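You operate a simulated robot arm through the tools that you are given. There is no shell and no other tool. Be economical: measure what you need, move in short steps, check, and stop when the job is done.

Carry out the task below with a simulated two-armed robot. There is one attempt and no reset: what you move stays moved.

Task
Stack and clamp the 1 mm and 4 mm sieves on the shaker.
Fine: finer one on the round pan, lid on top; clamp arm over, rod down on the lid, wing knob tight; shaker stays off.

It is judged by the outcome, as a careful person would: the job done as asked, and still so three seconds after it is handed in. It fails if anything else is knocked over, pushed out of place, dropped, spilled or broken. Lids that push on must go on centred and level and be pressed home; caps that screw on are set level and turned clockwise until they are tight.

Robot
Two 6-joint arms with two-finger parallel grippers on one trunk, on a base that drives. Base frame: it is fixed to the floor where the robot stands at the start and does not move with it; the origin is under the middle of the robot, x ahead of it, y to its left, z up. Readings come in m, degrees, newtons and seconds.
The left shoulder is at the start at [0.08, 0.216, 1.571], the right one opposite. With the tool pointing down near the work surface each hand reaches from about 0.1 to 0.66 m from the robot's upright axis, wherever it stands, measured 20 degrees to its own side. Places, roughly: black wing knob [0.8, -0.5, 1.2]; clamp arm [0.8, -0.4, 1.2]; clamp rod [0.8, -0.4, 1.3]; round pan (15x15x5 cm) [0.6, -0.3, 1]; sieve shaker switch [0.4, -0.4, 0.9]. Payload 3.43 kg a hand.
The TCP of each hand is the grasp point between the finger pads, 0.03 m short of the fingertips. In the tool frame z runs along the fingers and y along their closing line. Largest opening 0.094 m; finger width 0.028, thickness 0.01; the body of the gripper, 0.05 by 0.096 m, starts 0.055 m behind the TCP.
Orientation is told as [roll, pitch, yaw] about the base's x, y, z axes, in that order, counted from this pose: with the fingers straight down and closing along the base's y, the tool's x points along the base's -x, its y along +y and its z along -z.

Tools
- The arms move only by the tool arm_command. It takes "left_steps", "right_steps" or both (then of equal length, played together; a hand with none holds still); each is a list of rows, each a list of 7 numbers: the shift along the base's x, y, z in m, then the turn, a rotation vector about the base's x, y, z in degrees, then the gripper command, from -1 (shut) to 1 (fully open), values between in proportion. In form: [[x, y, z, rx, ry, rz, fingers], ...]. A call has 1 to 12 rows; each row shifts and turns the commanded pose from where the row before left it. Each row takes 0.2 s and may step no farther than 0.05 m and 8.6 degrees from the row before; otherwise, or with a gripper value out of range, the whole call is refused. A pose out of reach is approached as far as the arm can. The call stops where the force on the tool passes 40 N (or 10 N more than at its start, if that is more) or the arm is blocked; 0.2 s more then pass. Each finger travels about 0.072 m/s and halts on what it meets, pressing with about 27 N; the grip force reading is that of the motor and also rises with nothing between the fingers. The clock runs only during rows and for 0.2 s after the last one: add rows that do not move to give the fingers time. The reply holds the time, the measured pose of the TCP, the force on the tool along the base axes, the opening and the grip force, in the units named above and with some noise, with the torque about the TCP (base axes, N m) and any sound that the robot's microphone picked up.
- Cameras (640 x 400 px; columns grow to the right, rows downward): "scene" is now at [0.1086, -0.013, 1.7349]; the picture's right is [-0.12, -0.99, 0.00], its down [-0.76, 0.10, -0.64] and it looks along [0.64, -0.08, -0.77] (base axes); focal length 271 px, centre (320, 200). "left" rides on the left gripper at [0.076, -0.014, -0.103] in its tool frame; the picture's right is [0.18, 0.98, 0.00], its down [-0.75, 0.14, -0.64] and it looks along [-0.63, 0.12, 0.77] (tool axes); focal length 243 px, centre (320, 200). "right" rides on the right gripper at [0.076, 0.014, -0.103] in its tool frame; the picture's right is [-0.18, 0.98, 0.00], its down [-0.75, -0.14, -0.64] and it looks along [-0.63, -0.12, 0.77] (tool axes); focal length 243 px, centre (320, 200).
- camera(camera): a new picture of that camera. It takes no simulated time.
- move_column(by): slides the trunk up (or, below 0, down) by that many m; the arms and the scene camera ride with it, the base frame stays. It gives what a move gives, with no picture.
- drive_base(legs): drives the robot by 1 to 6 legs, each [ahead, left, turn to the left] in m, m and degrees, along the robot's own axes; the way and the turn of a leg run together, so that a leg with both is an arc; at most 1.5 m and 180 degrees a leg. The arms and the cameras ride along, it lands a little off, and it stops where it bumps. It gives what a move gives.
- aim_head(pan, tilt): turns the head with the scene camera to pan (to the left, within 86 degrees either way) and tilt (down, from -29 to 69), counted from straight ahead of the robot. It gives what a move gives.
- pixel_to_xyz(camera, pixels): for up to 12 pixels [column, row] of the newest picture of that camera ("zoom" is the newest enlarged one), the place [x, y, z] in the base frame of the surface seen there, good to about 0.002 m, but the place of the scene camera against the robot may be out by one fixed shift of up to 0.012 m in any direction. It takes no simulated time.
- close_up(camera, box): a new picture of the part [left, top, right, bottom] of that camera's present view, enlarged. It takes no simulated time.
- finish_job(): hands the job in; it is judged then, once.

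Go step by step. Measure first, check grasps and placings, and put right what went wrong. The budget is 80 turns and 58 pictures, counting those below and the enlarged ones. Unless the task says otherwise, let go and move clear before handing in, and close with one line.

The tools are called after "Call:" as a command line: name --argument value ..., lists and objects as JSON in quotes. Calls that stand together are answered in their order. arm_command: Moves the arms, as the interface text tells. Its arguments: {"type":"object","properties":{"left_steps":{"type":"array"},"right_steps":{"type":"array"}},"required":[]} The other tools are called the same way: move_column (by) slides the trunk up or down; drive_base (legs) drives the base; aim_head (pan, tilt) turns the head that bears the scene camera; camera (camera) takes a picture; pixel_to_xyz (camera, pixels) gives the place of the surface under pixels of a picture; close_up (camera, box) takes an enlarged picture of a part of a camera's view; finish_job () hands the job in.

At the start:

```text
t: 0.0
left_ee_pos: [0.4751, 0.1797, 1.0009]
left_orientation: [0.0, -0.1, 0.0]
left_wrist_force: [-0.2, 0.5, -0.5]
left_moment: [0.01, -0.02, 0.02]
left_finger_gap: 0.0938
left_gripper_force: 0.1
right_ee_pos: [0.3889, -0.2473, 0.9994]
right_orientation: [-0.1, -0.2, 0.2]
right_wrist_force: [0.3, -1.0, 0.4]
right_moment: [0.02, -0.03, 0.02]
right_finger_gap: 0.0937
right_gripper_force: 0.1
trunk travel left (down, up): [-0.801, 0.039]
robot x, y, heading: [0.001, -0.002, 0.1]
head pan, tilt: [-7.1, 50.0]
```

scene: 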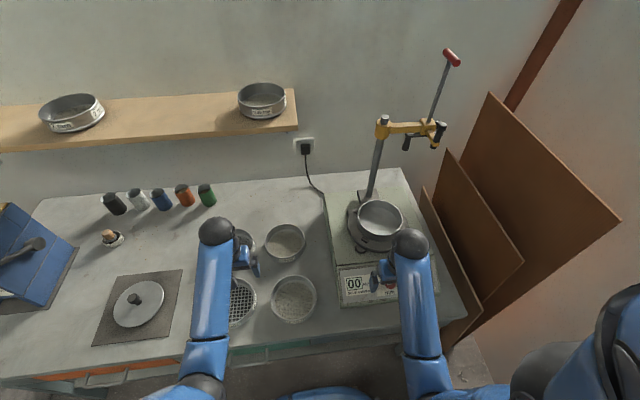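
right: 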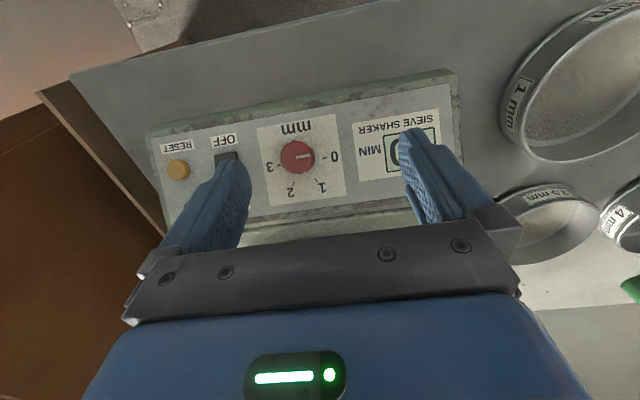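
left: 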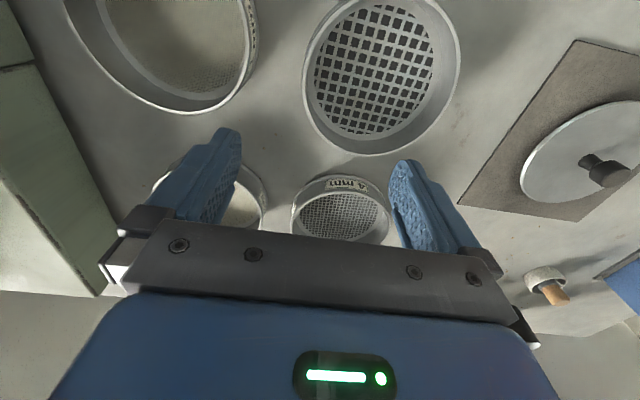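

The scene picture shows the shaker with the pan at about (380,222), the sieves around (230-300, 240-300) and the lid at (138,303). I'll take enlarged views to read the labels and measure.

Call:
close_up --camera "scene" --box '[190, 190, 350, 340]'

Call:
close_up --camera "scene" --box '[320, 30, 480, 310]'

```text
2.67 times, centred on (270, 265) of scene
```

zoom: 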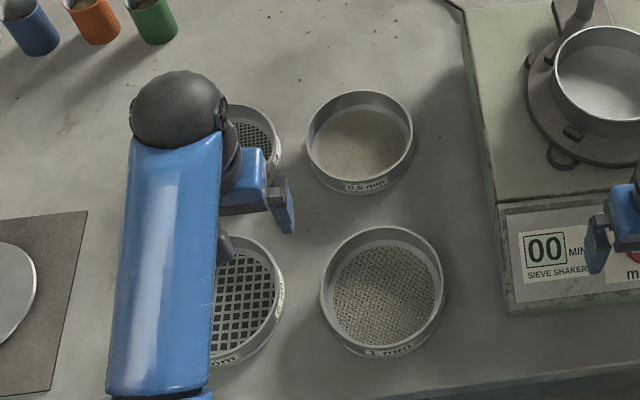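

```text
1.43 times, centred on (400, 170) of scene
```

zoom: 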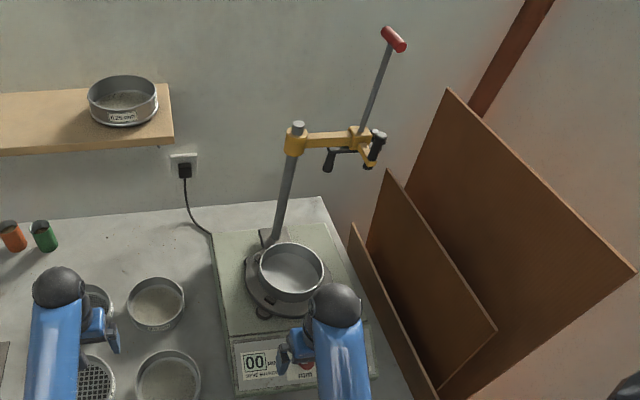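

The 1 mm is the front right sieve and the 4 mm is at the back left, partly hidden by the left arm. I need a closer look at the clamp head around (410,130), and the arms moved aside.

Call:
close_up --camera "scene" --box '[360, 40, 470, 160]'

Call:
arm_command --left_steps '[[-0.02, 0.04, 0.04, 0, 0, 0, 1], [-0.02, 0.04, 0.04, 0, 0, 0, 1], [-0.03, 0.04, 0.04, 0, 0, 0, 1], [-0.03, 0.04, 0.0, 0, 0, 0, 1], [-0.03, 0.04, 0.0, 0, 0, 0, 1], [-0.03, 0.03, 0.0, 0, 0, 0, 1]]' --right_steps '[[-0.02, -0.0, 0.04, 0, 0, 0, 1], [-0.02, -0.0, 0.04, 0, 0, 0, 1], [-0.03, -0.0, 0.04, 0, 0, 0, 1], [-0.03, -0.0, 0.0, 0, 0, 0, 1], [-0.03, -0.0, 0.0, 0, 0, 0, 1], [0, 0, 0, 0, 0, 0, 1]]'

Call:
camera --camera "scene"

```text
3.33 times, centred on (415, 100) of scene
```

zoom: 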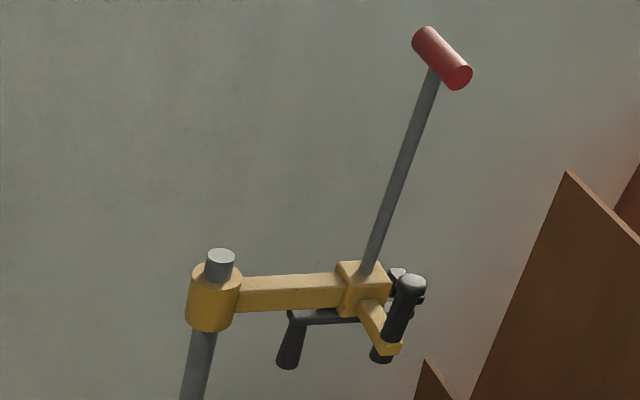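

```text
refused: row 1 steps farther than a row can; nothing moved
```

```text
51 pictures are left
```

scene: 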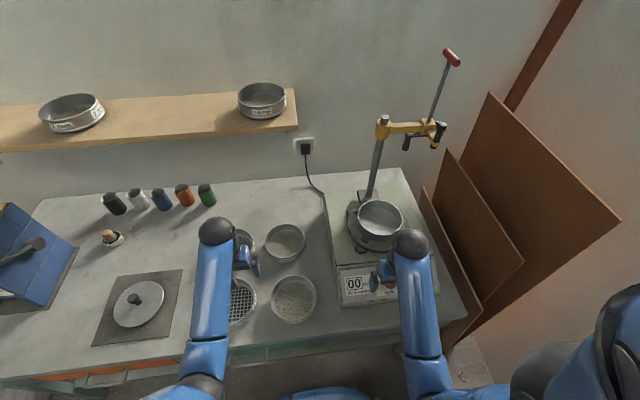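

The clamp arm is swung to the right, with the rod through a yellow block, a black wing knob on its end and a black foot bar below. I'll pull the arms back for a clear view, with shorter steps.

Call:
arm_command --left_steps '[[-0.02, 0.02, 0.03, 0, 0, 0, 1], [-0.02, 0.02, 0.03, 0, 0, 0, 1], [-0.03, 0.03, 0.02, 0, 0, 0, 1], [-0.03, 0.03, 0.0, 0, 0, 0, 1], [-0.03, 0.03, 0.0, 0, 0, 0, 1], [-0.03, 0.03, 0.0, 0, 0, 0, 1], [-0.03, 0.03, 0.0, 0, 0, 0, 1]]' --right_steps '[[-0.02, 0.0, 0.03, 0, 0, 0, 1], [-0.02, -0.0, 0.03, 0, 0, 0, 1], [-0.03, -0.0, 0.02, 0, 0, 0, 1], [-0.03, -0.02, 0.0, 0, 0, 0, 1], [-0.03, -0.02, 0.0, 0, 0, 0, 1], [-0.03, -0.02, 0, 0, 0, 0, 1], [0, 0, 0, 0, 0, 0, 1]]'

Call:
camera --camera "scene"

```text
t: 1.6
left_ee_pos: [0.3097, 0.3574, 1.0042]
left_orientation: [-0.1, 0.0, 0.1]
left_wrist_force: [-0.1, -0.3, 0.4]
left_moment: [0.01, -0.01, 0.0]
left_finger_gap: 0.094
left_gripper_force: 0.1
left hand out of reach, approached as far as the arm can: row 1, 2, 3
right_ee_pos: [0.2582, -0.2886, 1.0188]
right_orientation: [-1.8, -2.5, 10.1]
right_wrist_force: [0.6, 1.2, -0.5]
right_moment: [0.02, 0.02, 0.03]
right_finger_gap: 0.0939
right_gripper_force: 0.1
right hand out of reach, approached as far as the arm can: row 1, 2, 3
trunk travel left (down, up): [-0.801, 0.039]
robot x, y, heading: [0.0033, -0.0019, 0.0]
head pan, tilt: [-7.1, 50.0]
stopped in row 7 (right hand): the arm was blocked; the commanded pose is now the measured one
```

```text
50 pictures are left
```

scene: 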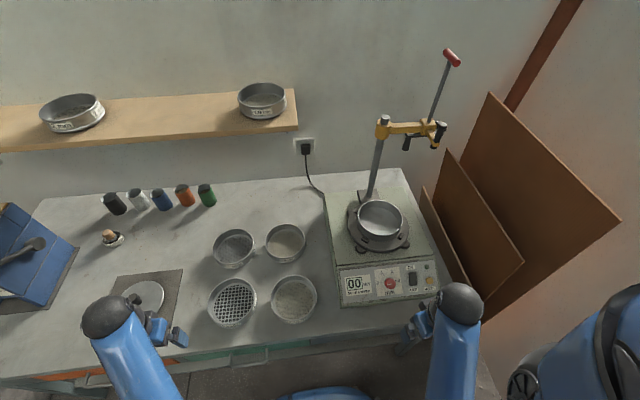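

The workspace is clear now. I'll enlarge the sieve, pan and lid areas and measure their rims.

Call:
close_up --camera "scene" --box '[200, 190, 440, 340]'

Call:
pixel_to_xyz --camera "scene" --pixels '[[294, 275], [294, 325], [272, 299], [316, 299], [232, 229], [233, 270], [212, 249], [255, 249], [320, 330], [379, 200], [380, 237], [358, 217]]'

Call:
pixel_to_xyz --camera "scene" --pixels '[[404, 217], [382, 216], [379, 250], [150, 290], [134, 298], [385, 117], [410, 128], [433, 128], [452, 57], [440, 132], [407, 145], [368, 185]]'

```text
2.67 times, centred on (320, 265) of scene
```

zoom: 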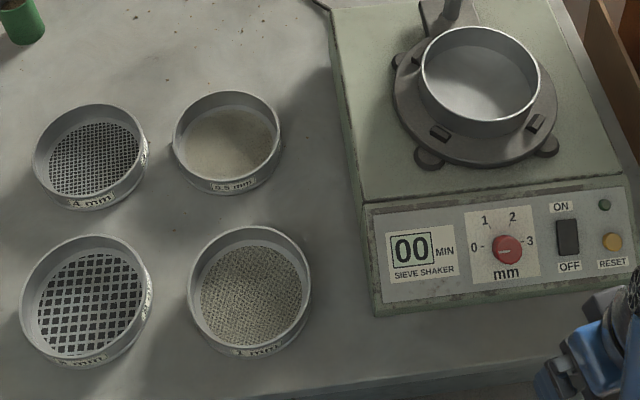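

```text
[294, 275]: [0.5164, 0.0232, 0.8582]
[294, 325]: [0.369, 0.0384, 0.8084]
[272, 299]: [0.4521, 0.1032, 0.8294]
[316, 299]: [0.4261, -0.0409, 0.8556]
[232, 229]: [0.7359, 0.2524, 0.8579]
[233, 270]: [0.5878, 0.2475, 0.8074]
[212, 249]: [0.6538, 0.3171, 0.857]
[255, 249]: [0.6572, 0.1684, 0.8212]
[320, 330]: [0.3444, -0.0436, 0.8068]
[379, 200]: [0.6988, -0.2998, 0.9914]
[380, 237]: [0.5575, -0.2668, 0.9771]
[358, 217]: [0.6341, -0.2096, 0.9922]
```

```text
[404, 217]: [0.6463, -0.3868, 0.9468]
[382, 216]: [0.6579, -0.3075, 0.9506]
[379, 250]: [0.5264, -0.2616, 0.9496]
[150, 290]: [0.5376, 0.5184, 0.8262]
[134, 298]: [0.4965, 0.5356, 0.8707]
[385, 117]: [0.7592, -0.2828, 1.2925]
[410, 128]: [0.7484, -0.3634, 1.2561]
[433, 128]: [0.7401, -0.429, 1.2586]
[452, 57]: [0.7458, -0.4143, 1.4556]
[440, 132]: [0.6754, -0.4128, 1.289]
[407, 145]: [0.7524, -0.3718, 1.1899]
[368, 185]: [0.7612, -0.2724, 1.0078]
```

Sieve rims are at z≈0.858 on a table at 0.807, the pan rim is at 0.992 and the radius is ≈0.075. Before planning I'll test whether tilting the fingers forward lets the right hand go higher, over free space.

Call:
arm_command --right_steps '[[0.03, 0, 0, 0, -8, 0, 1], [0.03, 0, 0.0, 0, -8, 0, 1], [0.03, 0, 0.02, 0, -8, -2, 1], [0.03, 0, 0.03, 0, -8, -2, 1], [0.03, 0, 0.03, 0, -8, -2, 1], [0, 0, 0.04, 0, 0, -2, 1], [0, 0, 0.04, 0, 0, -2, 1]]'

```text
t: 3.1
left_ee_pos: [0.3118, 0.3564, 1.0032]
left_orientation: [0.0, 0.0, 0.0]
left_wrist_force: [0.1, -0.3, 0.0]
left_moment: [-0.01, -0.02, 0.0]
left_finger_gap: 0.0938
left_gripper_force: 0.0
right_ee_pos: [0.4308, -0.2966, 1.1628]
right_orientation: [-8.2, -42.0, 1.8]
right_wrist_force: [-0.6, -0.4, -0.9]
right_moment: [-0.01, -0.02, 0.0]
right_finger_gap: 0.0938
right_gripper_force: 0.0
right hand out of reach, approached as far as the arm can: row 7
trunk travel left (down, up): [-0.801, 0.039]
robot x, y, heading: [-0.0004, -0.0013, -0.0]
head pan, tilt: [-7.1, 50.0]
```

With a ~42° forward tilt the hand reaches z≈1.16, so I'll grip sieves on their side rim with the fingers tilted. Next I'll measure mesh depths and the obstacles to the right.

Call:
pixel_to_xyz --camera "scene" --pixels '[[294, 297], [233, 247], [525, 385], [610, 330], [495, 95], [620, 218], [445, 152], [425, 190], [480, 310], [525, 260], [150, 345], [330, 345]]'

Call:
camera --camera "right"

```text
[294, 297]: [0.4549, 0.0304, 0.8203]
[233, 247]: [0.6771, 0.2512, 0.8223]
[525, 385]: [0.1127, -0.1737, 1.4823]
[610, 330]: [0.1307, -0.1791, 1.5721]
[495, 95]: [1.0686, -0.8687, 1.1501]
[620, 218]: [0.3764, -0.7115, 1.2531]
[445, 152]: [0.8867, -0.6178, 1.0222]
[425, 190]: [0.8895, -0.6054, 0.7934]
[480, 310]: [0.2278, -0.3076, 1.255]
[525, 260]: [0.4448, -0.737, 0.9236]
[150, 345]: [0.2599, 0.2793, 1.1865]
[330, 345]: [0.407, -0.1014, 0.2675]
```

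```text
48 pictures are left
```

right: 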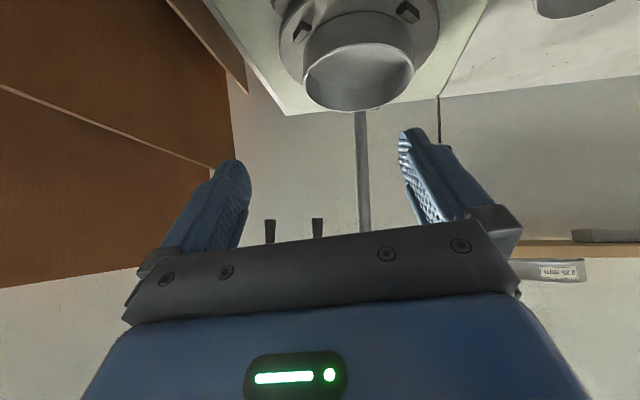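

The mesh lies ≈0.037 below the rim, so the fingertips have room. I'll measure the pan rim with the right wrist camera to compare with the scene camera's offset.

Call:
pixel_to_xyz --camera "right" --pixels '[[304, 73], [360, 110], [413, 74], [358, 45], [330, 104], [392, 104], [310, 52], [405, 50], [300, 33], [405, 12], [365, 130], [358, 78]]'

Call:
pixel_to_xyz --camera "scene" --pixels '[[379, 201], [362, 206], [397, 206], [370, 202], [389, 202], [370, 240], [392, 238], [358, 217], [379, 249], [403, 226]]'

```text
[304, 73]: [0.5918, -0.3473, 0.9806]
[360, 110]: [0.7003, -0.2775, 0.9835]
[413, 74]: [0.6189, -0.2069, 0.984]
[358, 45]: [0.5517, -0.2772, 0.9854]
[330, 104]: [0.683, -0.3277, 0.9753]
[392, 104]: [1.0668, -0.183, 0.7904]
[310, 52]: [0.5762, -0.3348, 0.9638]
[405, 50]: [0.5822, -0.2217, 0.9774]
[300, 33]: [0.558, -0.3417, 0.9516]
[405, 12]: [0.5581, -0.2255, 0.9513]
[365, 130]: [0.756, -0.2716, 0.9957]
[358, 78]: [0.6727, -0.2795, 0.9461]
```

```text
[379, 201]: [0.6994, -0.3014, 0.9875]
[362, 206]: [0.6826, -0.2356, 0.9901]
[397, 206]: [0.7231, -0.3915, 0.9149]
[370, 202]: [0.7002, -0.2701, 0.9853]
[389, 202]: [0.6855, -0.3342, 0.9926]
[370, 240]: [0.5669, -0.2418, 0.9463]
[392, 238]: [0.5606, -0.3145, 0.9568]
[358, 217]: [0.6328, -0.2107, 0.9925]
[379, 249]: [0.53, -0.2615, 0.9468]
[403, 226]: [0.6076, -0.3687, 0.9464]
```

The right wrist camera gives the pan centre ≈(0.626,-0.281) with rim z≈0.985, so the scene view is off by about (+0.001,-0.004,+0.006). I'll bring the tilted left hand above the left rim of the 1 mm sieve and pull the right hand back.

Call:
arm_command --left_steps '[[0.01, -0.027, 0, 0, -8, 0, 1], [0.01, -0.027, 0, 0, -8, 0, 1], [0.01, -0.027, 0, 0, -8, 0, 1], [0.01, -0.027, 0, 0, -8, 0, 1], [0.01, -0.027, 0, 0, -8, 0, 0.3], [0.02, -0.027, 0, 0, 0, 0, 0], [0.02, -0.027, 0, 0, 0, 0, 0], [0.02, -0.027, 0, 0, 0, 0, 0], [0.02, -0.03, 0, 0, 0, 0, 0]]' --right_steps '[[-0.03, 0.01, 0, 0, 0, 0, 1], [-0.03, 0.01, 0, 0, 0, 0, 1], [-0.03, 0.01, -0.01, 0, 0, 0, 1], [-0.03, 0.01, -0.02, 0, 0, 0, 1], [-0.03, 0.01, -0.02, 0, 0, 0, 0], [-0.03, 0.0, -0.02, 0, 0, 0, -1], [0, 0, 0, 0, 0, 0, -1], [0, 0, 0, 0, 0, 0, -1], [0, 0, 0, 0, 0, 0, -1]]'

Call:
camera --camera "left"

```text
t: 5.2
left_ee_pos: [0.4395, 0.1096, 1.0039]
left_orientation: [0.0, -40.1, 0.0]
left_wrist_force: [0.2, 0.4, 0.0]
left_moment: [0.0, 0.0, 0.0]
left_finger_gap: 0.0469
left_gripper_force: 0.1
right_ee_pos: [0.2938, -0.257, 1.0497]
right_orientation: [-8.4, -42.0, 2.1]
right_wrist_force: [0.1, 0.5, 0.0]
right_moment: [-0.02, 0.01, 0.02]
right_finger_gap: 0.0
right_gripper_force: 26.9
right hand out of reach, approached as far as the arm can: row 1, 2, 3
trunk travel left (down, up): [-0.801, 0.039]
robot x, y, heading: [-0.0022, 0.0004, 0.1]
head pan, tilt: [-7.1, 50.0]
```

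```text
47 pictures are left
```

left: 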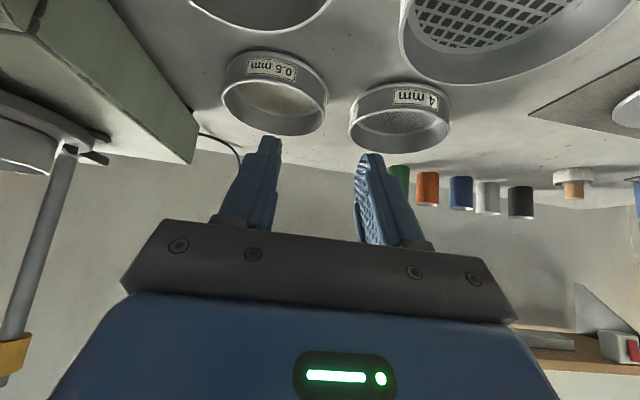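

The 1 mm sieve's back rim shows at the top (260,25), the coarse one is at top right, and the 4 mm is at (400,115). I'll measure these with the left camera.

Call:
pixel_to_xyz --camera "left" --pixels '[[262, 28], [230, 21], [295, 21], [200, 6], [322, 6], [403, 40], [404, 20], [398, 153], [350, 122], [449, 122], [372, 98], [430, 148]]'

Call:
pixel_to_xyz --camera "scene" --pixels '[[294, 276], [280, 279], [308, 279], [316, 295], [273, 305], [257, 300], [233, 229], [213, 245], [252, 240], [222, 232]]'

```text
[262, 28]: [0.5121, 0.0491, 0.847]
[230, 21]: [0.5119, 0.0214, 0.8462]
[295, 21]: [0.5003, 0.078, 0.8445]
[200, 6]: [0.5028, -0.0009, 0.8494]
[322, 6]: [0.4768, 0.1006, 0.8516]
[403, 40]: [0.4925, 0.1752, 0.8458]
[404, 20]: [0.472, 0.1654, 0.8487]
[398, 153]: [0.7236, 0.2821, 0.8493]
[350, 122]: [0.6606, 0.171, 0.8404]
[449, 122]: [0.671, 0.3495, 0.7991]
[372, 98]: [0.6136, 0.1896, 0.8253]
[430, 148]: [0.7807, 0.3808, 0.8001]
```

```text
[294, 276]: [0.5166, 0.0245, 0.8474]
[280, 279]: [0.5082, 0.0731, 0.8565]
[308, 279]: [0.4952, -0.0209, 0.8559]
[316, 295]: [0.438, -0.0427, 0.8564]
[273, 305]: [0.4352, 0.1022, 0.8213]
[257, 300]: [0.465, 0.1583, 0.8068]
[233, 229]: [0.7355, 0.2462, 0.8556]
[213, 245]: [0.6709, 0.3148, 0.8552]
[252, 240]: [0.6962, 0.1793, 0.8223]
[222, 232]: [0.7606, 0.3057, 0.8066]
```

Fitting gives the 1 mm sieve centre ≈(0.439,0.0355) with rim z≈0.851, so the left rim is at y≈0.110, right below the hand. I'll descend to z≈0.857 and close.

Call:
arm_command --left_steps '[[0, 0, -0.035, 0, 0, 0, 0], [0, 0, -0.035, 0, 0, 0, 0], [0, 0, -0.035, 0, 0, 0, 0], [0, 0, -0.027, 0, 0, 0, 0], [0, 0, -0.015, 0, 0, 0, 0], [0, 0, 0, 0, 0, 0, 0]]'

Call:
close_up --camera "scene" --box '[200, 200, 360, 340]'

```text
t: 6.5
left_ee_pos: [0.4407, 0.1118, 0.8575]
left_orientation: [0.0, -40.1, 0.0]
left_wrist_force: [0.4, -0.6, -0.7]
left_moment: [0.01, 0.0, -0.02]
left_finger_gap: 0.0472
left_gripper_force: 0.1
right_ee_pos: [0.2942, -0.2569, 1.0496]
right_orientation: [-8.3, -42.2, 2.1]
right_wrist_force: [0.2, 0.4, -0.3]
right_moment: [-0.01, 0.0, -0.03]
right_finger_gap: 0.0
right_gripper_force: 27.5
trunk travel left (down, up): [-0.801, 0.039]
robot x, y, heading: [-0.0016, -0.0016, 0.1]
head pan, tilt: [-7.1, 50.0]
```

```text
2.86 times, centred on (280, 270) of scene
```

zoom: 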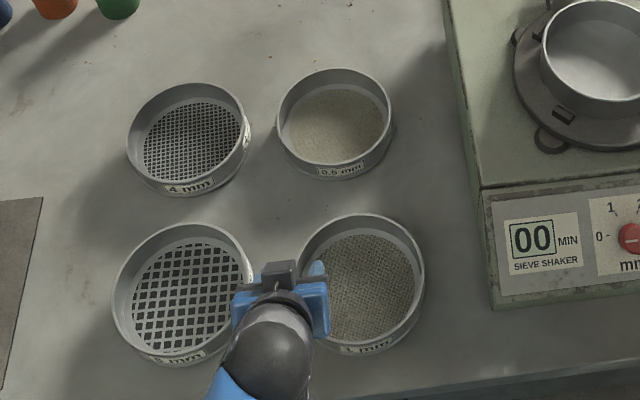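

The hand straddles the left rim of the 1 mm sieve with no contact. I'll close and lift a little.

Call:
arm_command --left_steps '[[0, -0.002, 0, 0, 0, 0, -1], [0, 0, 0, 0, 0, 0, -1], [0, 0, 0, 0, 0, 0, -1], [0, 0, 0, 0, 0, 0, -1], [0, 0, 0.02, 0, 0, 0, -1], [0, 0, 0.02, 0, 0, 0, -1]]'

Call:
close_up --camera "scene" --box '[200, 200, 360, 340]'

```text
t: 8.0
left_ee_pos: [0.44, 0.1083, 0.8975]
left_orientation: [0.0, -40.0, 0.0]
left_wrist_force: [-0.2, -0.1, -1.7]
left_moment: [0.14, -0.01, 0.04]
left_finger_gap: 0.0087
left_gripper_force: 26.6
right_ee_pos: [0.2934, -0.2568, 1.0507]
right_orientation: [-8.3, -42.1, 2.0]
right_wrist_force: [-0.6, -0.1, -0.1]
right_moment: [-0.03, -0.01, -0.03]
right_finger_gap: 0.0002
right_gripper_force: 27.1
trunk travel left (down, up): [-0.801, 0.039]
robot x, y, heading: [0.0013, 0.0023, 0.1]
head pan, tilt: [-7.1, 50.0]
```

```text
2.86 times, centred on (280, 270) of scene
```

zoom: 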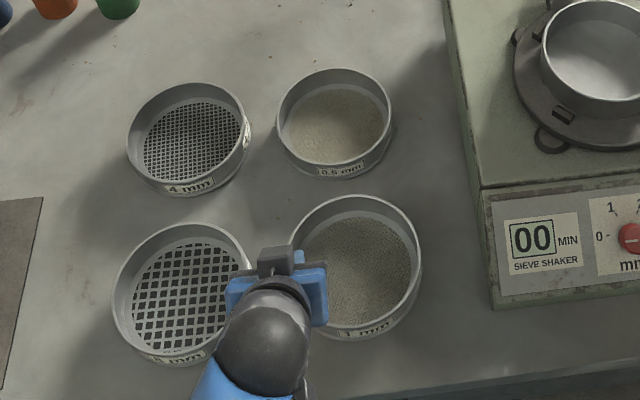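

The sieve is held level (about 1.7 N). I'll raise it to z≈1.08 and then drive 0.25 m to the right.

Call:
arm_command --left_steps '[[0, 0, 0.03, 0, 0, 0, -1], [0, 0, 0.03, 0, 0, 0, -1], [0, 0, 0.03, 0, 0, 0, -1], [0, 0, 0.03, 0, 0, 0, -1], [0, 0, 0.03, 0, 0, 0, -1], [0, 0, 0.03, 0, 0, 0, -1]]'

Call:
drive_base --legs '[[0, -0.25, 0]]'

Call:
camera --camera "scene"

```text
t: 9.3
left_ee_pos: [0.4399, 0.1082, 1.0781]
left_orientation: [0.1, -40.0, 0.1]
left_wrist_force: [0.1, 0.8, -3.5]
left_moment: [0.14, 0.03, 0.02]
left_finger_gap: 0.0083
left_gripper_force: 26.5
right_ee_pos: [0.2941, -0.2578, 1.0508]
right_orientation: [-8.3, -42.0, 1.9]
right_wrist_force: [0.7, 0.6, -0.5]
right_moment: [0.0, 0.02, -0.01]
right_finger_gap: 0.0002
right_gripper_force: 26.7
trunk travel left (down, up): [-0.801, 0.039]
robot x, y, heading: [-0.0011, -0.0007, -0.2]
head pan, tilt: [-7.1, 50.0]
```

```text
t: 11.2
left_ee_pos: [0.4397, -0.1368, 1.0768]
left_orientation: [-0.2, -40.1, 0.3]
left_wrist_force: [-0.1, 0.6, -2.2]
left_moment: [0.14, 0.02, 0.01]
left_finger_gap: 0.0086
left_gripper_force: 27.0
right_ee_pos: [0.2946, -0.5027, 1.0503]
right_orientation: [-8.6, -42.0, 2.2]
right_wrist_force: [-0.5, 0.8, 0.4]
right_moment: [-0.03, 0.0, -0.02]
right_finger_gap: 0.0
right_gripper_force: 26.4
trunk travel left (down, up): [-0.801, 0.039]
robot x, y, heading: [-0.0, -0.2489, 0.1]
head pan, tilt: [-7.1, 50.0]
```

```text
44 pictures are left
```

scene: 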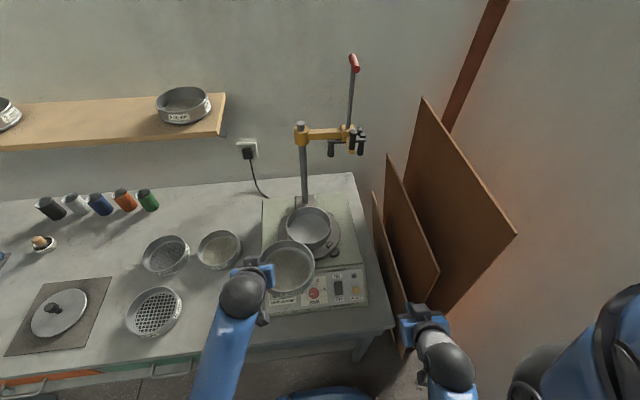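

The sieve is held near the shaker and the pan is visible behind it. I'll measure both rims in one enlarged scene view to get the relative offset.

Call:
close_up --camera "scene" --box '[230, 190, 390, 310]'

```text
3.33 times, centred on (310, 250) of scene
```

zoom: 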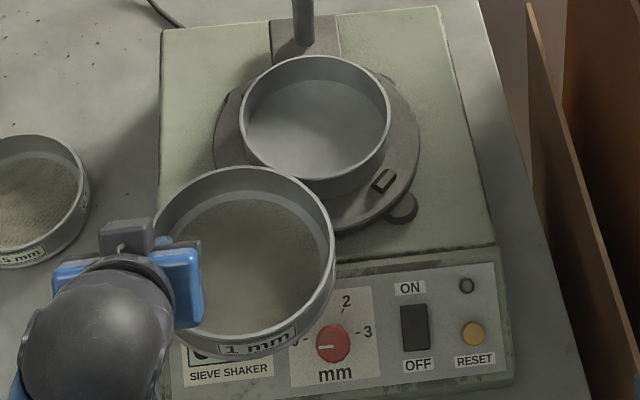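

Call:
pixel_to_xyz --camera "zoom" --pixels '[[245, 169], [333, 250], [306, 192], [192, 189], [324, 215], [260, 336], [315, 58], [242, 115], [388, 113], [272, 71], [358, 71], [378, 90]]'

```text
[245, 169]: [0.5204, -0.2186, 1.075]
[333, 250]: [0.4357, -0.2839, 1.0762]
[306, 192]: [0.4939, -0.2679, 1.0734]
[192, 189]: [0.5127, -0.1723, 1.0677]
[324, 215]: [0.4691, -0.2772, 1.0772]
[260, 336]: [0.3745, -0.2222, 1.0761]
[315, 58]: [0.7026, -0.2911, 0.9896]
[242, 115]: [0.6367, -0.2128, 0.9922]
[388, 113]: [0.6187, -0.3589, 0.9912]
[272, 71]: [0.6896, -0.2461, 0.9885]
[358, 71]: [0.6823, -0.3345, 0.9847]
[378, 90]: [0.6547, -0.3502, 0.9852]
```

The scene view gives the sieve centre ≈(0.446,-0.2095) and the pan ≈(0.627,-0.2855), so the shift needed is about (0.181,-0.076). I'll move over the pan at this height and remeasure.

Call:
arm_command --left_steps '[[0.03, -0.0125, 0, 0, 0, 0, -1], [0.03, -0.0125, 0, 0, 0, 0, -1], [0.03, -0.0125, 0, 0, 0, 0, -1], [0.03, -0.0125, 0, 0, 0, 0, -1], [0.03, -0.0125, 0, 0, 0, 0, -1], [0.031, -0.0125, 0, 0, 0, 0, -1], [0, 0, 0, 0, 0, 0, -1]]'

Call:
close_up --camera "scene" --box '[250, 160, 390, 280]'

```text
t: 12.8
left_ee_pos: [0.6201, -0.215, 1.0759]
left_orientation: [0.2, -39.9, 0.1]
left_wrist_force: [0.2, -0.6, -2.7]
left_moment: [0.14, 0.01, 0.03]
left_finger_gap: 0.0086
left_gripper_force: 27.1
right_ee_pos: [0.2947, -0.5058, 1.0502]
right_orientation: [-8.2, -42.0, 2.3]
right_wrist_force: [0.1, -0.2, 0.6]
right_moment: [0.02, 0.0, 0.03]
right_finger_gap: 0.0
right_gripper_force: 26.9
trunk travel left (down, up): [-0.801, 0.039]
robot x, y, heading: [-0.0031, -0.2503, 0.3]
head pan, tilt: [-7.1, 50.0]
```

```text
3.33 times, centred on (320, 220) of scene
```

zoom: 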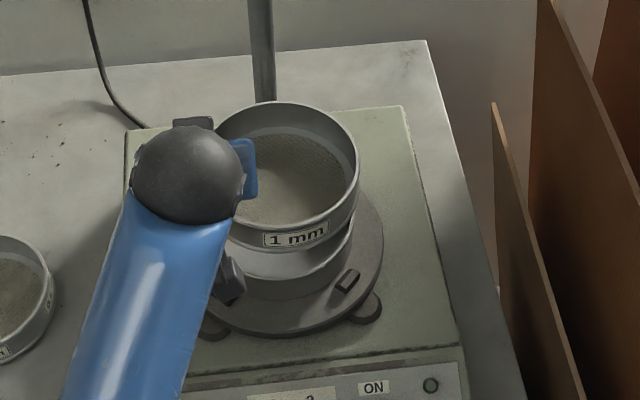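

Call:
pixel_to_xyz --camera "zoom" --pixels '[[287, 103], [358, 168], [341, 127], [240, 112], [355, 185], [290, 231], [300, 276], [345, 256], [260, 276], [352, 240], [330, 266], [325, 216]]'

Call:
camera --camera "right"

```text
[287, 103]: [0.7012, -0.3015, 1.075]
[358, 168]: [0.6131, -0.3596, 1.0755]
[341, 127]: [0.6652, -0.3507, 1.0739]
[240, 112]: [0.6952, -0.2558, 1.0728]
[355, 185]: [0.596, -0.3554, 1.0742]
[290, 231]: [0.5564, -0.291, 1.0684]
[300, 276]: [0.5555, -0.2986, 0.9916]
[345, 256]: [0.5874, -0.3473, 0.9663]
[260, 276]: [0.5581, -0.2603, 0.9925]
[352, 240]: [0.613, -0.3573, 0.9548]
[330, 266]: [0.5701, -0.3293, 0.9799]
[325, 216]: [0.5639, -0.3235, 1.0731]
```

```text
41 pictures are left
```

right: 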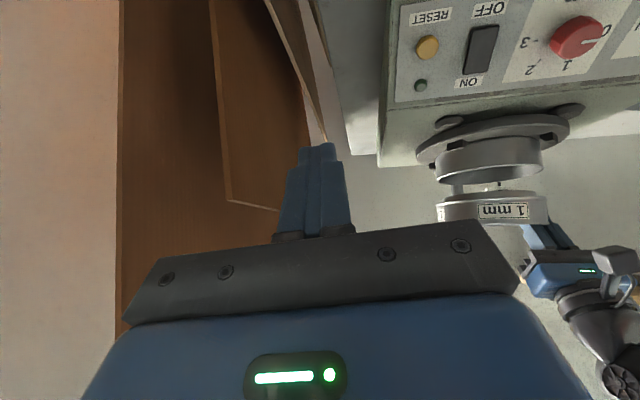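

The sieve centre ≈(0.629,-0.2865) and the pan ≈(0.628,-0.2855) agree within about 1 mm, with roughly 31 mm to go. I'll lower in steps and watch the force.

Call:
arm_command --left_steps '[[-0.001, 0.001, -0.01, 0, 0, 0, -1], [0, 0, -0.01, 0, 0, 0, -1], [0, 0, -0.005, 0, 0, 0, -1], [0, 0, -0.003, 0, 0, 0, -1], [0, 0, -0.003, 0, 0, 0, -1], [0, 0, 0, 0, 0, 0, -1]]'

Call:
close_up --camera "right" --box '[400, 90, 600, 290]'

```text
t: 14.2
left_ee_pos: [0.6189, -0.2131, 1.0456]
left_orientation: [0.1, -40.0, 0.2]
left_wrist_force: [-1.0, 0.4, -2.8]
left_moment: [0.16, 0.03, 0.01]
left_finger_gap: 0.0087
left_gripper_force: 27.2
right_ee_pos: [0.2942, -0.5059, 1.0502]
right_orientation: [-8.3, -42.1, 2.1]
right_wrist_force: [0.3, -0.2, -0.5]
right_moment: [0.03, 0.03, 0.01]
right_finger_gap: 0.0
right_gripper_force: 27.4
trunk travel left (down, up): [-0.801, 0.039]
robot x, y, heading: [-0.0021, -0.2474, 0.3]
head pan, tilt: [-7.1, 50.0]
```

```text
2.00 times, centred on (500, 190) of right
```

zoom: 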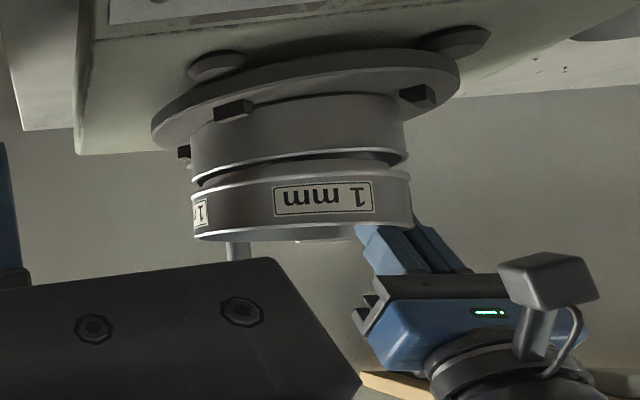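

The view is upside down: the sieve's narrower skirt is just entering the pan, with edges 190–408 against 192–412. I'll keep lowering in small steps.

Call:
arm_command --left_steps '[[0, 0, -0.003, 0, 0, 0, -1], [0, 0, -0.003, 0, 0, 0, -1], [0, 0, -0.002, 0, 0, 0, -1], [0, 0, -0.002, 0, 0, 0, -1], [0, 0, 0, 0, 0, 0, -1]]'

Call:
close_up --camera "right" --box '[400, 90, 600, 290]'

```text
t: 15.4
left_ee_pos: [0.6201, -0.2128, 1.0361]
left_orientation: [0.1, -39.9, 0.1]
left_wrist_force: [0.3, -0.6, -2.6]
left_moment: [0.17, 0.03, -0.01]
left_finger_gap: 0.0083
left_gripper_force: 27.3
right_ee_pos: [0.2948, -0.5061, 1.0498]
right_orientation: [-8.3, -42.0, 2.2]
right_wrist_force: [0.6, -0.2, -0.1]
right_moment: [-0.04, 0.03, 0.04]
right_finger_gap: 0.0
right_gripper_force: 26.7
trunk travel left (down, up): [-0.801, 0.039]
robot x, y, heading: [0.002, -0.2505, -0.2]
head pan, tilt: [-7.1, 50.0]
```

```text
2.00 times, centred on (500, 190) of right
```

zoom: 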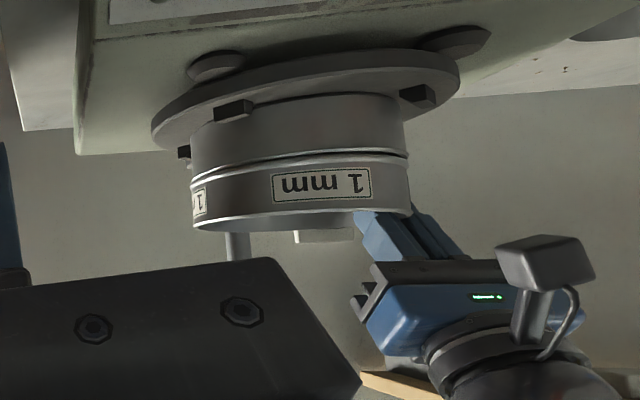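

The skirt has entered without contact and only a thin gap remains. I'll lower the last millimetres.

Call:
arm_command --left_steps '[[0, 0, -0.001, 0, 0, 0, -1], [0, 0, -0.001, 0, 0, 0, -1], [0, 0, -0.001, 0, 0, 0, -1], [0, 0, 0, 0, 0, 0, -1]]'

Call:
close_up --camera "right" --box '[420, 120, 560, 220]'

```text
t: 16.4
left_ee_pos: [0.6193, -0.2137, 1.0335]
left_orientation: [0.0, -40.1, 0.3]
left_wrist_force: [-0.4, 0.6, -0.2]
left_moment: [0.01, 0.08, -0.03]
left_finger_gap: 0.0086
left_gripper_force: 26.8
right_ee_pos: [0.2951, -0.5056, 1.0502]
right_orientation: [-8.2, -42.2, 2.2]
right_wrist_force: [1.2, 1.0, 0.3]
right_moment: [-0.03, 0.0, -0.01]
right_finger_gap: 0.0
right_gripper_force: 26.6
trunk travel left (down, up): [-0.801, 0.039]
robot x, y, heading: [0.001, -0.2484, 0.0]
head pan, tilt: [-7.1, 50.0]
```

```text
4.00 times, centred on (490, 170) of right
```

zoom: 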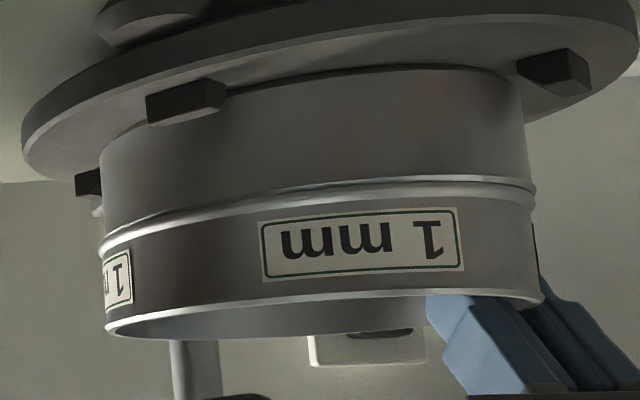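

Weight has transferred (Fz ≈0) and the rims are flush. I'll nudge down 1 mm, release, rise clear and pull back.

Call:
arm_command --left_steps '[[0, 0, -0.001, 0, 0, 0, -1], [0, 0, 0, 0, 0, 0, -0.4], [0, 0, 0, 0, 0, 0, -0.1], [0, 0, 0, 0, 0, 0, -0.1], [0, 0, 0.02, 0, 0, 0, -0.1], [0, 0, 0.03, 0, 0, 0, -0.1], [-0.03, 0, 0.02, 0, 0, 0, 0], [-0.04, 0, 0, 0, 0, 0, 0], [-0.04, 0.0, 0, 0, 0, 0, 0], [-0.04, 0.0, 0, 0, 0, 0, 0]]'

Call:
drive_base --legs '[[0, 0.38, 0]]'

Call:
camera --camera "scene"

Call:
camera --camera "left"

```text
t: 18.6
left_ee_pos: [0.468, -0.2138, 1.1019]
left_orientation: [0.0, -40.1, 0.2]
left_wrist_force: [0.0, -0.3, -1.0]
left_moment: [-0.01, -0.04, 0.01]
left_finger_gap: 0.0468
left_gripper_force: 0.1
right_ee_pos: [0.2935, -0.5057, 1.0505]
right_orientation: [-8.2, -42.1, 2.3]
right_wrist_force: [0.2, 0.8, -0.3]
right_moment: [0.01, -0.01, -0.01]
right_finger_gap: 0.0
right_gripper_force: 27.3
trunk travel left (down, up): [-0.801, 0.039]
robot x, y, heading: [0.0006, -0.25, -0.0]
head pan, tilt: [-7.1, 50.0]
```

```text
t: 21.0
left_ee_pos: [0.4689, 0.1643, 1.1024]
left_orientation: [0.2, -40.1, 0.1]
left_wrist_force: [-0.9, -0.6, 1.2]
left_moment: [0.01, 0.02, -0.03]
left_finger_gap: 0.0471
left_gripper_force: 0.0
right_ee_pos: [0.2937, -0.1274, 1.0485]
right_orientation: [-8.1, -42.2, 2.3]
right_wrist_force: [-0.4, -0.4, 0.3]
right_moment: [-0.02, -0.01, 0.0]
right_finger_gap: 0.0
right_gripper_force: 26.8
trunk travel left (down, up): [-0.801, 0.039]
robot x, y, heading: [-0.0035, 0.1313, 0.4]
head pan, tilt: [-7.1, 50.0]
```

```text
37 pictures are left
```

scene: 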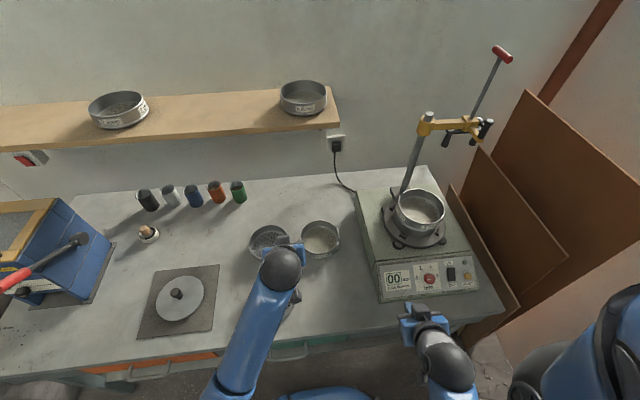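

```text
36 pictures are left
```

left: 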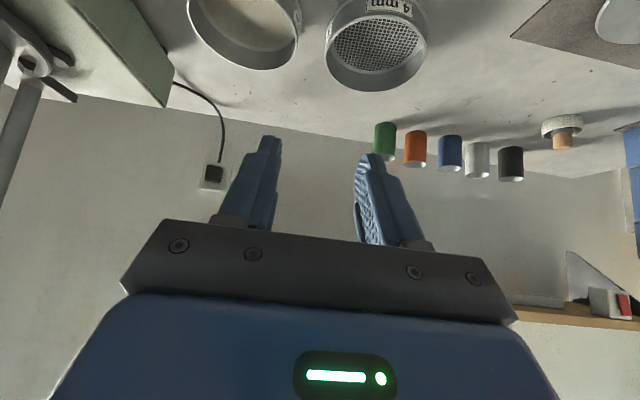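

The 1 mm sieve stays on the pan. The 4 mm sieve is fully visible in the left camera, so I'll measure its rim.

Call:
pixel_to_xyz --camera "left" --pixels '[[372, 90], [345, 80], [400, 83], [327, 55], [423, 55], [336, 71], [412, 74], [376, 14], [345, 25], [410, 24], [299, 35], [380, 45]]'

```text
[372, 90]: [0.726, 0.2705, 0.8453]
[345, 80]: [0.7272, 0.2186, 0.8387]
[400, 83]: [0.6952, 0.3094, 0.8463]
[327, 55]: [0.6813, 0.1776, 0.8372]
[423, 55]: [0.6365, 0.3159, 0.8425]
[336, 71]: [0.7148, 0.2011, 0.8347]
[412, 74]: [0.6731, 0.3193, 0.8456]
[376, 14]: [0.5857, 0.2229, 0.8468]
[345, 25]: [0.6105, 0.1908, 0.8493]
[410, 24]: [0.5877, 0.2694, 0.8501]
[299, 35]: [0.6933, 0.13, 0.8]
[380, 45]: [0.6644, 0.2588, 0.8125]
```

The fit gives the 4 mm sieve centre ≈(0.658,0.246) with rim z≈0.85. I'll move above its left rim at (0.659,0.319).

Call:
arm_command --left_steps '[[0.03, 0.025, -0.015, 0, 0, 0, 0], [0.03, 0.025, -0.015, 0, 0, 0, 0], [0.03, 0.025, -0.015, 0, 0, 0, 0], [0.03, 0.025, -0.015, 0, 0, 0, 0], [0.03, 0.025, -0.03, 0, 0, 0, 0], [0.04, 0.03, -0.03, 0, 0, 0, 0], [0, 0, -0.03, 0, 0, 0, 0], [0, 0, -0.03, 0, 0, 0, 0], [0, 0, 0, 0, 0, 0, 0]]'

Call:
close_up --camera "scene" --box '[200, 190, 360, 310]'

```text
refused: row 6 steps farther than a row can; nothing moved
```

```text
3.33 times, centred on (280, 250) of scene
```

zoom: 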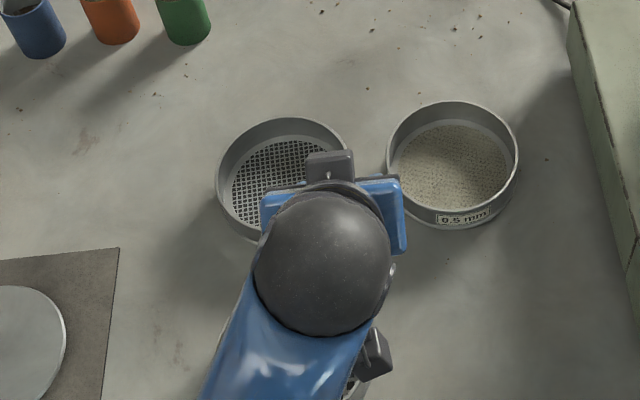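

One row was too long, so nothing moved. I'll resend with shorter steps.

Call:
arm_command --left_steps '[[0.03, 0.025, -0.01, 0, 0, 0, 0], [0.03, 0.025, -0.015, 0, 0, 0, 0], [0.03, 0.025, -0.015, 0, 0, 0, 0], [0.03, 0.025, -0.015, 0, 0, 0, 0], [0.03, 0.025, -0.015, 0, 0, 0, 0], [0.02, 0.015, -0.03, 0, 0, 0, 0], [0.02, 0.015, -0.03, 0, 0, 0, 0], [0, 0, -0.03, 0, 0, 0, 0], [0, 0, -0.02, 0, 0, 0, 0], [0, 0, 0, 0, 0, 0, 0]]'

Call:
close_up --camera "scene" --box '[200, 190, 360, 310]'

```text
t: 23.2
left_ee_pos: [0.6586, 0.3234, 0.9218]
left_orientation: [0.0, -40.1, 0.3]
left_wrist_force: [-0.2, 0.5, 0.8]
left_moment: [0.04, 0.0, -0.02]
left_finger_gap: 0.0466
left_gripper_force: 0.1
right_ee_pos: [0.2935, -0.1244, 1.0504]
right_orientation: [-8.2, -42.1, 2.3]
right_wrist_force: [0.2, 0.1, 0.0]
right_moment: [0.0, -0.01, -0.01]
right_finger_gap: 0.0001
right_gripper_force: 26.8
trunk travel left (down, up): [-0.801, 0.039]
robot x, y, heading: [0.0022, 0.1298, 0.2]
head pan, tilt: [-7.1, 50.0]
```

```text
3.33 times, centred on (280, 250) of scene
```

zoom: 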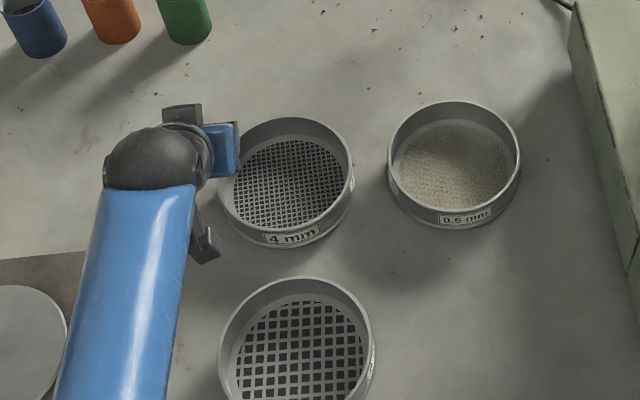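

Reached (0.6586,0.3234,0.922) above the left rim of the 4 mm sieve. I'll correct y by -4 mm, descend, close and lift slightly.

Call:
arm_command --left_steps '[[0, -0.0045, -0.02, 0, 0, 0, 0], [0, 0, -0.025, 0, 0, 0, 0], [0, 0, -0.02, 0, 0, 0, 0], [0, 0, 0, 0, 0, 0, 0], [0, 0, 0, 0, 0, 0, -1], [0, 0, 0, 0, 0, 0, -1], [0, 0, 0, 0, 0, 0, -1], [0, 0, 0, 0, 0, 0, -1], [0, 0, 0.02, 0, 0, 0, -1], [0, 0, 0.02, 0, 0, 0, -1]]'

Call:
close_up --camera "scene" --box '[200, 190, 360, 310]'

```text
t: 25.4
left_ee_pos: [0.6578, 0.3178, 0.8967]
left_orientation: [0.0, -40.1, 0.3]
left_wrist_force: [-0.3, -0.1, -2.9]
left_moment: [0.22, -0.02, 0.02]
left_finger_gap: 0.0088
left_gripper_force: 27.2
right_ee_pos: [0.2936, -0.1247, 1.0496]
right_orientation: [-8.3, -42.2, 2.3]
right_wrist_force: [0.2, -0.5, -0.6]
right_moment: [0.01, -0.01, -0.01]
right_finger_gap: 0.0001
right_gripper_force: 27.2
trunk travel left (down, up): [-0.801, 0.039]
robot x, y, heading: [-0.0037, 0.1334, 0.4]
head pan, tilt: [-7.1, 50.0]
```

```text
3.33 times, centred on (280, 250) of scene
```

zoom: 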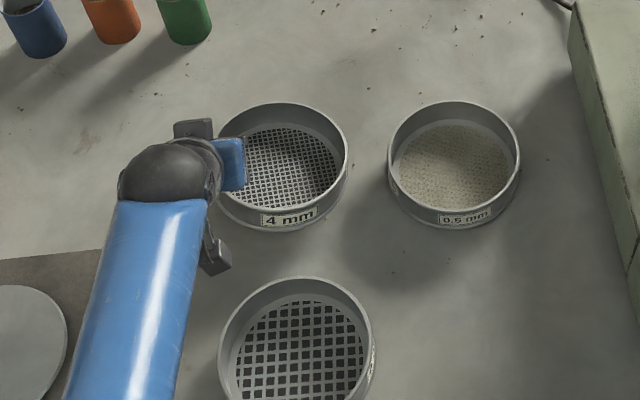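

The 4 mm sieve is held level. I'll lift to z≈1.115, pull back and drive right to the shaker.

Call:
arm_command --left_steps '[[0, 0, 0.04, 0, 0, 0, -1], [0, 0, 0.04, 0, 0, 0, -1], [0, 0, 0.04, 0, 0, 0, -1], [-0.03, -0.01, 0.03, 0, 0, 0, -1], [-0.03, -0.02, 0.03, 0, 0, 0, -1], [-0.03, -0.02, 0.03, 0, 0, 0, -1], [-0.03, -0.02, 0.01, 0, 0, 0, -1], [-0.04, -0.02, 0, 0, 0, 0, -1], [-0.03, -0.02, 0, 0, 0, 0, -1], [0, 0, 0, 0, 0, 0, -1]]'

Call:
drive_base --legs '[[0, -0.38, 0]]'

Call:
close_up --camera "scene" --box '[230, 170, 390, 310]'

```text
t: 27.6
left_ee_pos: [0.471, 0.2073, 1.1187]
left_orientation: [-0.1, -40.0, 0.2]
left_wrist_force: [0.3, 0.1, -2.6]
left_moment: [0.2, 0.01, 0.01]
left_finger_gap: 0.0087
left_gripper_force: 26.2
right_ee_pos: [0.2943, -0.1248, 1.05]
right_orientation: [-8.3, -42.0, 2.3]
right_wrist_force: [-0.1, 0.4, 0.3]
right_moment: [-0.02, -0.02, 0.02]
right_finger_gap: 0.0002
right_gripper_force: 27.9
trunk travel left (down, up): [-0.801, 0.039]
robot x, y, heading: [-0.0001, 0.1329, 0.2]
head pan, tilt: [-7.1, 50.0]
```

```text
t: 30.0
left_ee_pos: [0.4727, -0.1697, 1.1185]
left_orientation: [-0.1, -40.0, 0.5]
left_wrist_force: [-0.1, 0.4, -3.2]
left_moment: [0.19, 0.01, -0.01]
left_finger_gap: 0.0086
left_gripper_force: 27.4
right_ee_pos: [0.2953, -0.504, 1.052]
right_orientation: [-8.6, -42.0, 2.5]
right_wrist_force: [-0.4, 0.3, -0.2]
right_moment: [0.0, -0.03, -0.04]
right_finger_gap: 0.0
right_gripper_force: 26.8
trunk travel left (down, up): [-0.801, 0.039]
robot x, y, heading: [0.0009, -0.2516, 0.3]
head pan, tilt: [-7.1, 50.0]
```

```text
2.86 times, centred on (310, 240) of scene
```

zoom: 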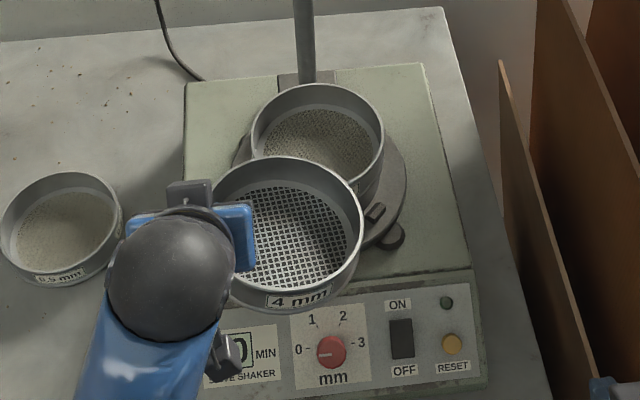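

Call:
pixel_to_xyz --camera "zoom" --pixels '[[287, 157], [362, 225], [343, 180], [240, 166], [290, 289], [355, 250], [318, 85], [253, 130], [383, 140], [280, 96], [356, 97], [372, 113]]'

```text
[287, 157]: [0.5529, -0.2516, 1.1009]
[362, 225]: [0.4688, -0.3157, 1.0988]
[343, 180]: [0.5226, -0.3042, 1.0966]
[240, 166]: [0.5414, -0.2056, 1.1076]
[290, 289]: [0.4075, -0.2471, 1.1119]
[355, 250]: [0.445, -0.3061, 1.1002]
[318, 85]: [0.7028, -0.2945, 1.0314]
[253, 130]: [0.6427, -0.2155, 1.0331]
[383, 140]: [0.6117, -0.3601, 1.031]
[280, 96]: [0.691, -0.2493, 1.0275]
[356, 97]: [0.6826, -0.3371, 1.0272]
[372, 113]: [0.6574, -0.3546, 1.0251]
```

The right and back rim read z≈1.10 while the hand side should be near 1.118, so the sieve may be tilted. I'll check with the right wrist camera.

Call:
camera --camera "right"

Call:
pixel_to_xyz --camera "zoom" --pixels '[[265, 159], [310, 161], [330, 170], [355, 200], [362, 240], [325, 280], [300, 243], [300, 200], [260, 210], [310, 292], [270, 300], [350, 262]]'

```text
31 pictures are left
```

right: 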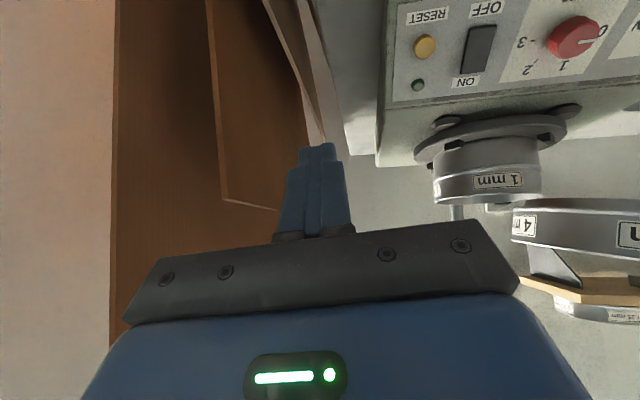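

```text
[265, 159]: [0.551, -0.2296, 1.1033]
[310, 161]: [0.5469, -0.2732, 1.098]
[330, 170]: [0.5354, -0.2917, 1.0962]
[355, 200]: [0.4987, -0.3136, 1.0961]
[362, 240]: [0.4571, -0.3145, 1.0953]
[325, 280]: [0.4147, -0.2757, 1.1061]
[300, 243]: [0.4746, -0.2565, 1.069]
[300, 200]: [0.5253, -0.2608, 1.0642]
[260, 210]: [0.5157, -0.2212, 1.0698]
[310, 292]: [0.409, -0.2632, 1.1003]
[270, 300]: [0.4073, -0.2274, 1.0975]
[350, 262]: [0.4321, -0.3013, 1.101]
```

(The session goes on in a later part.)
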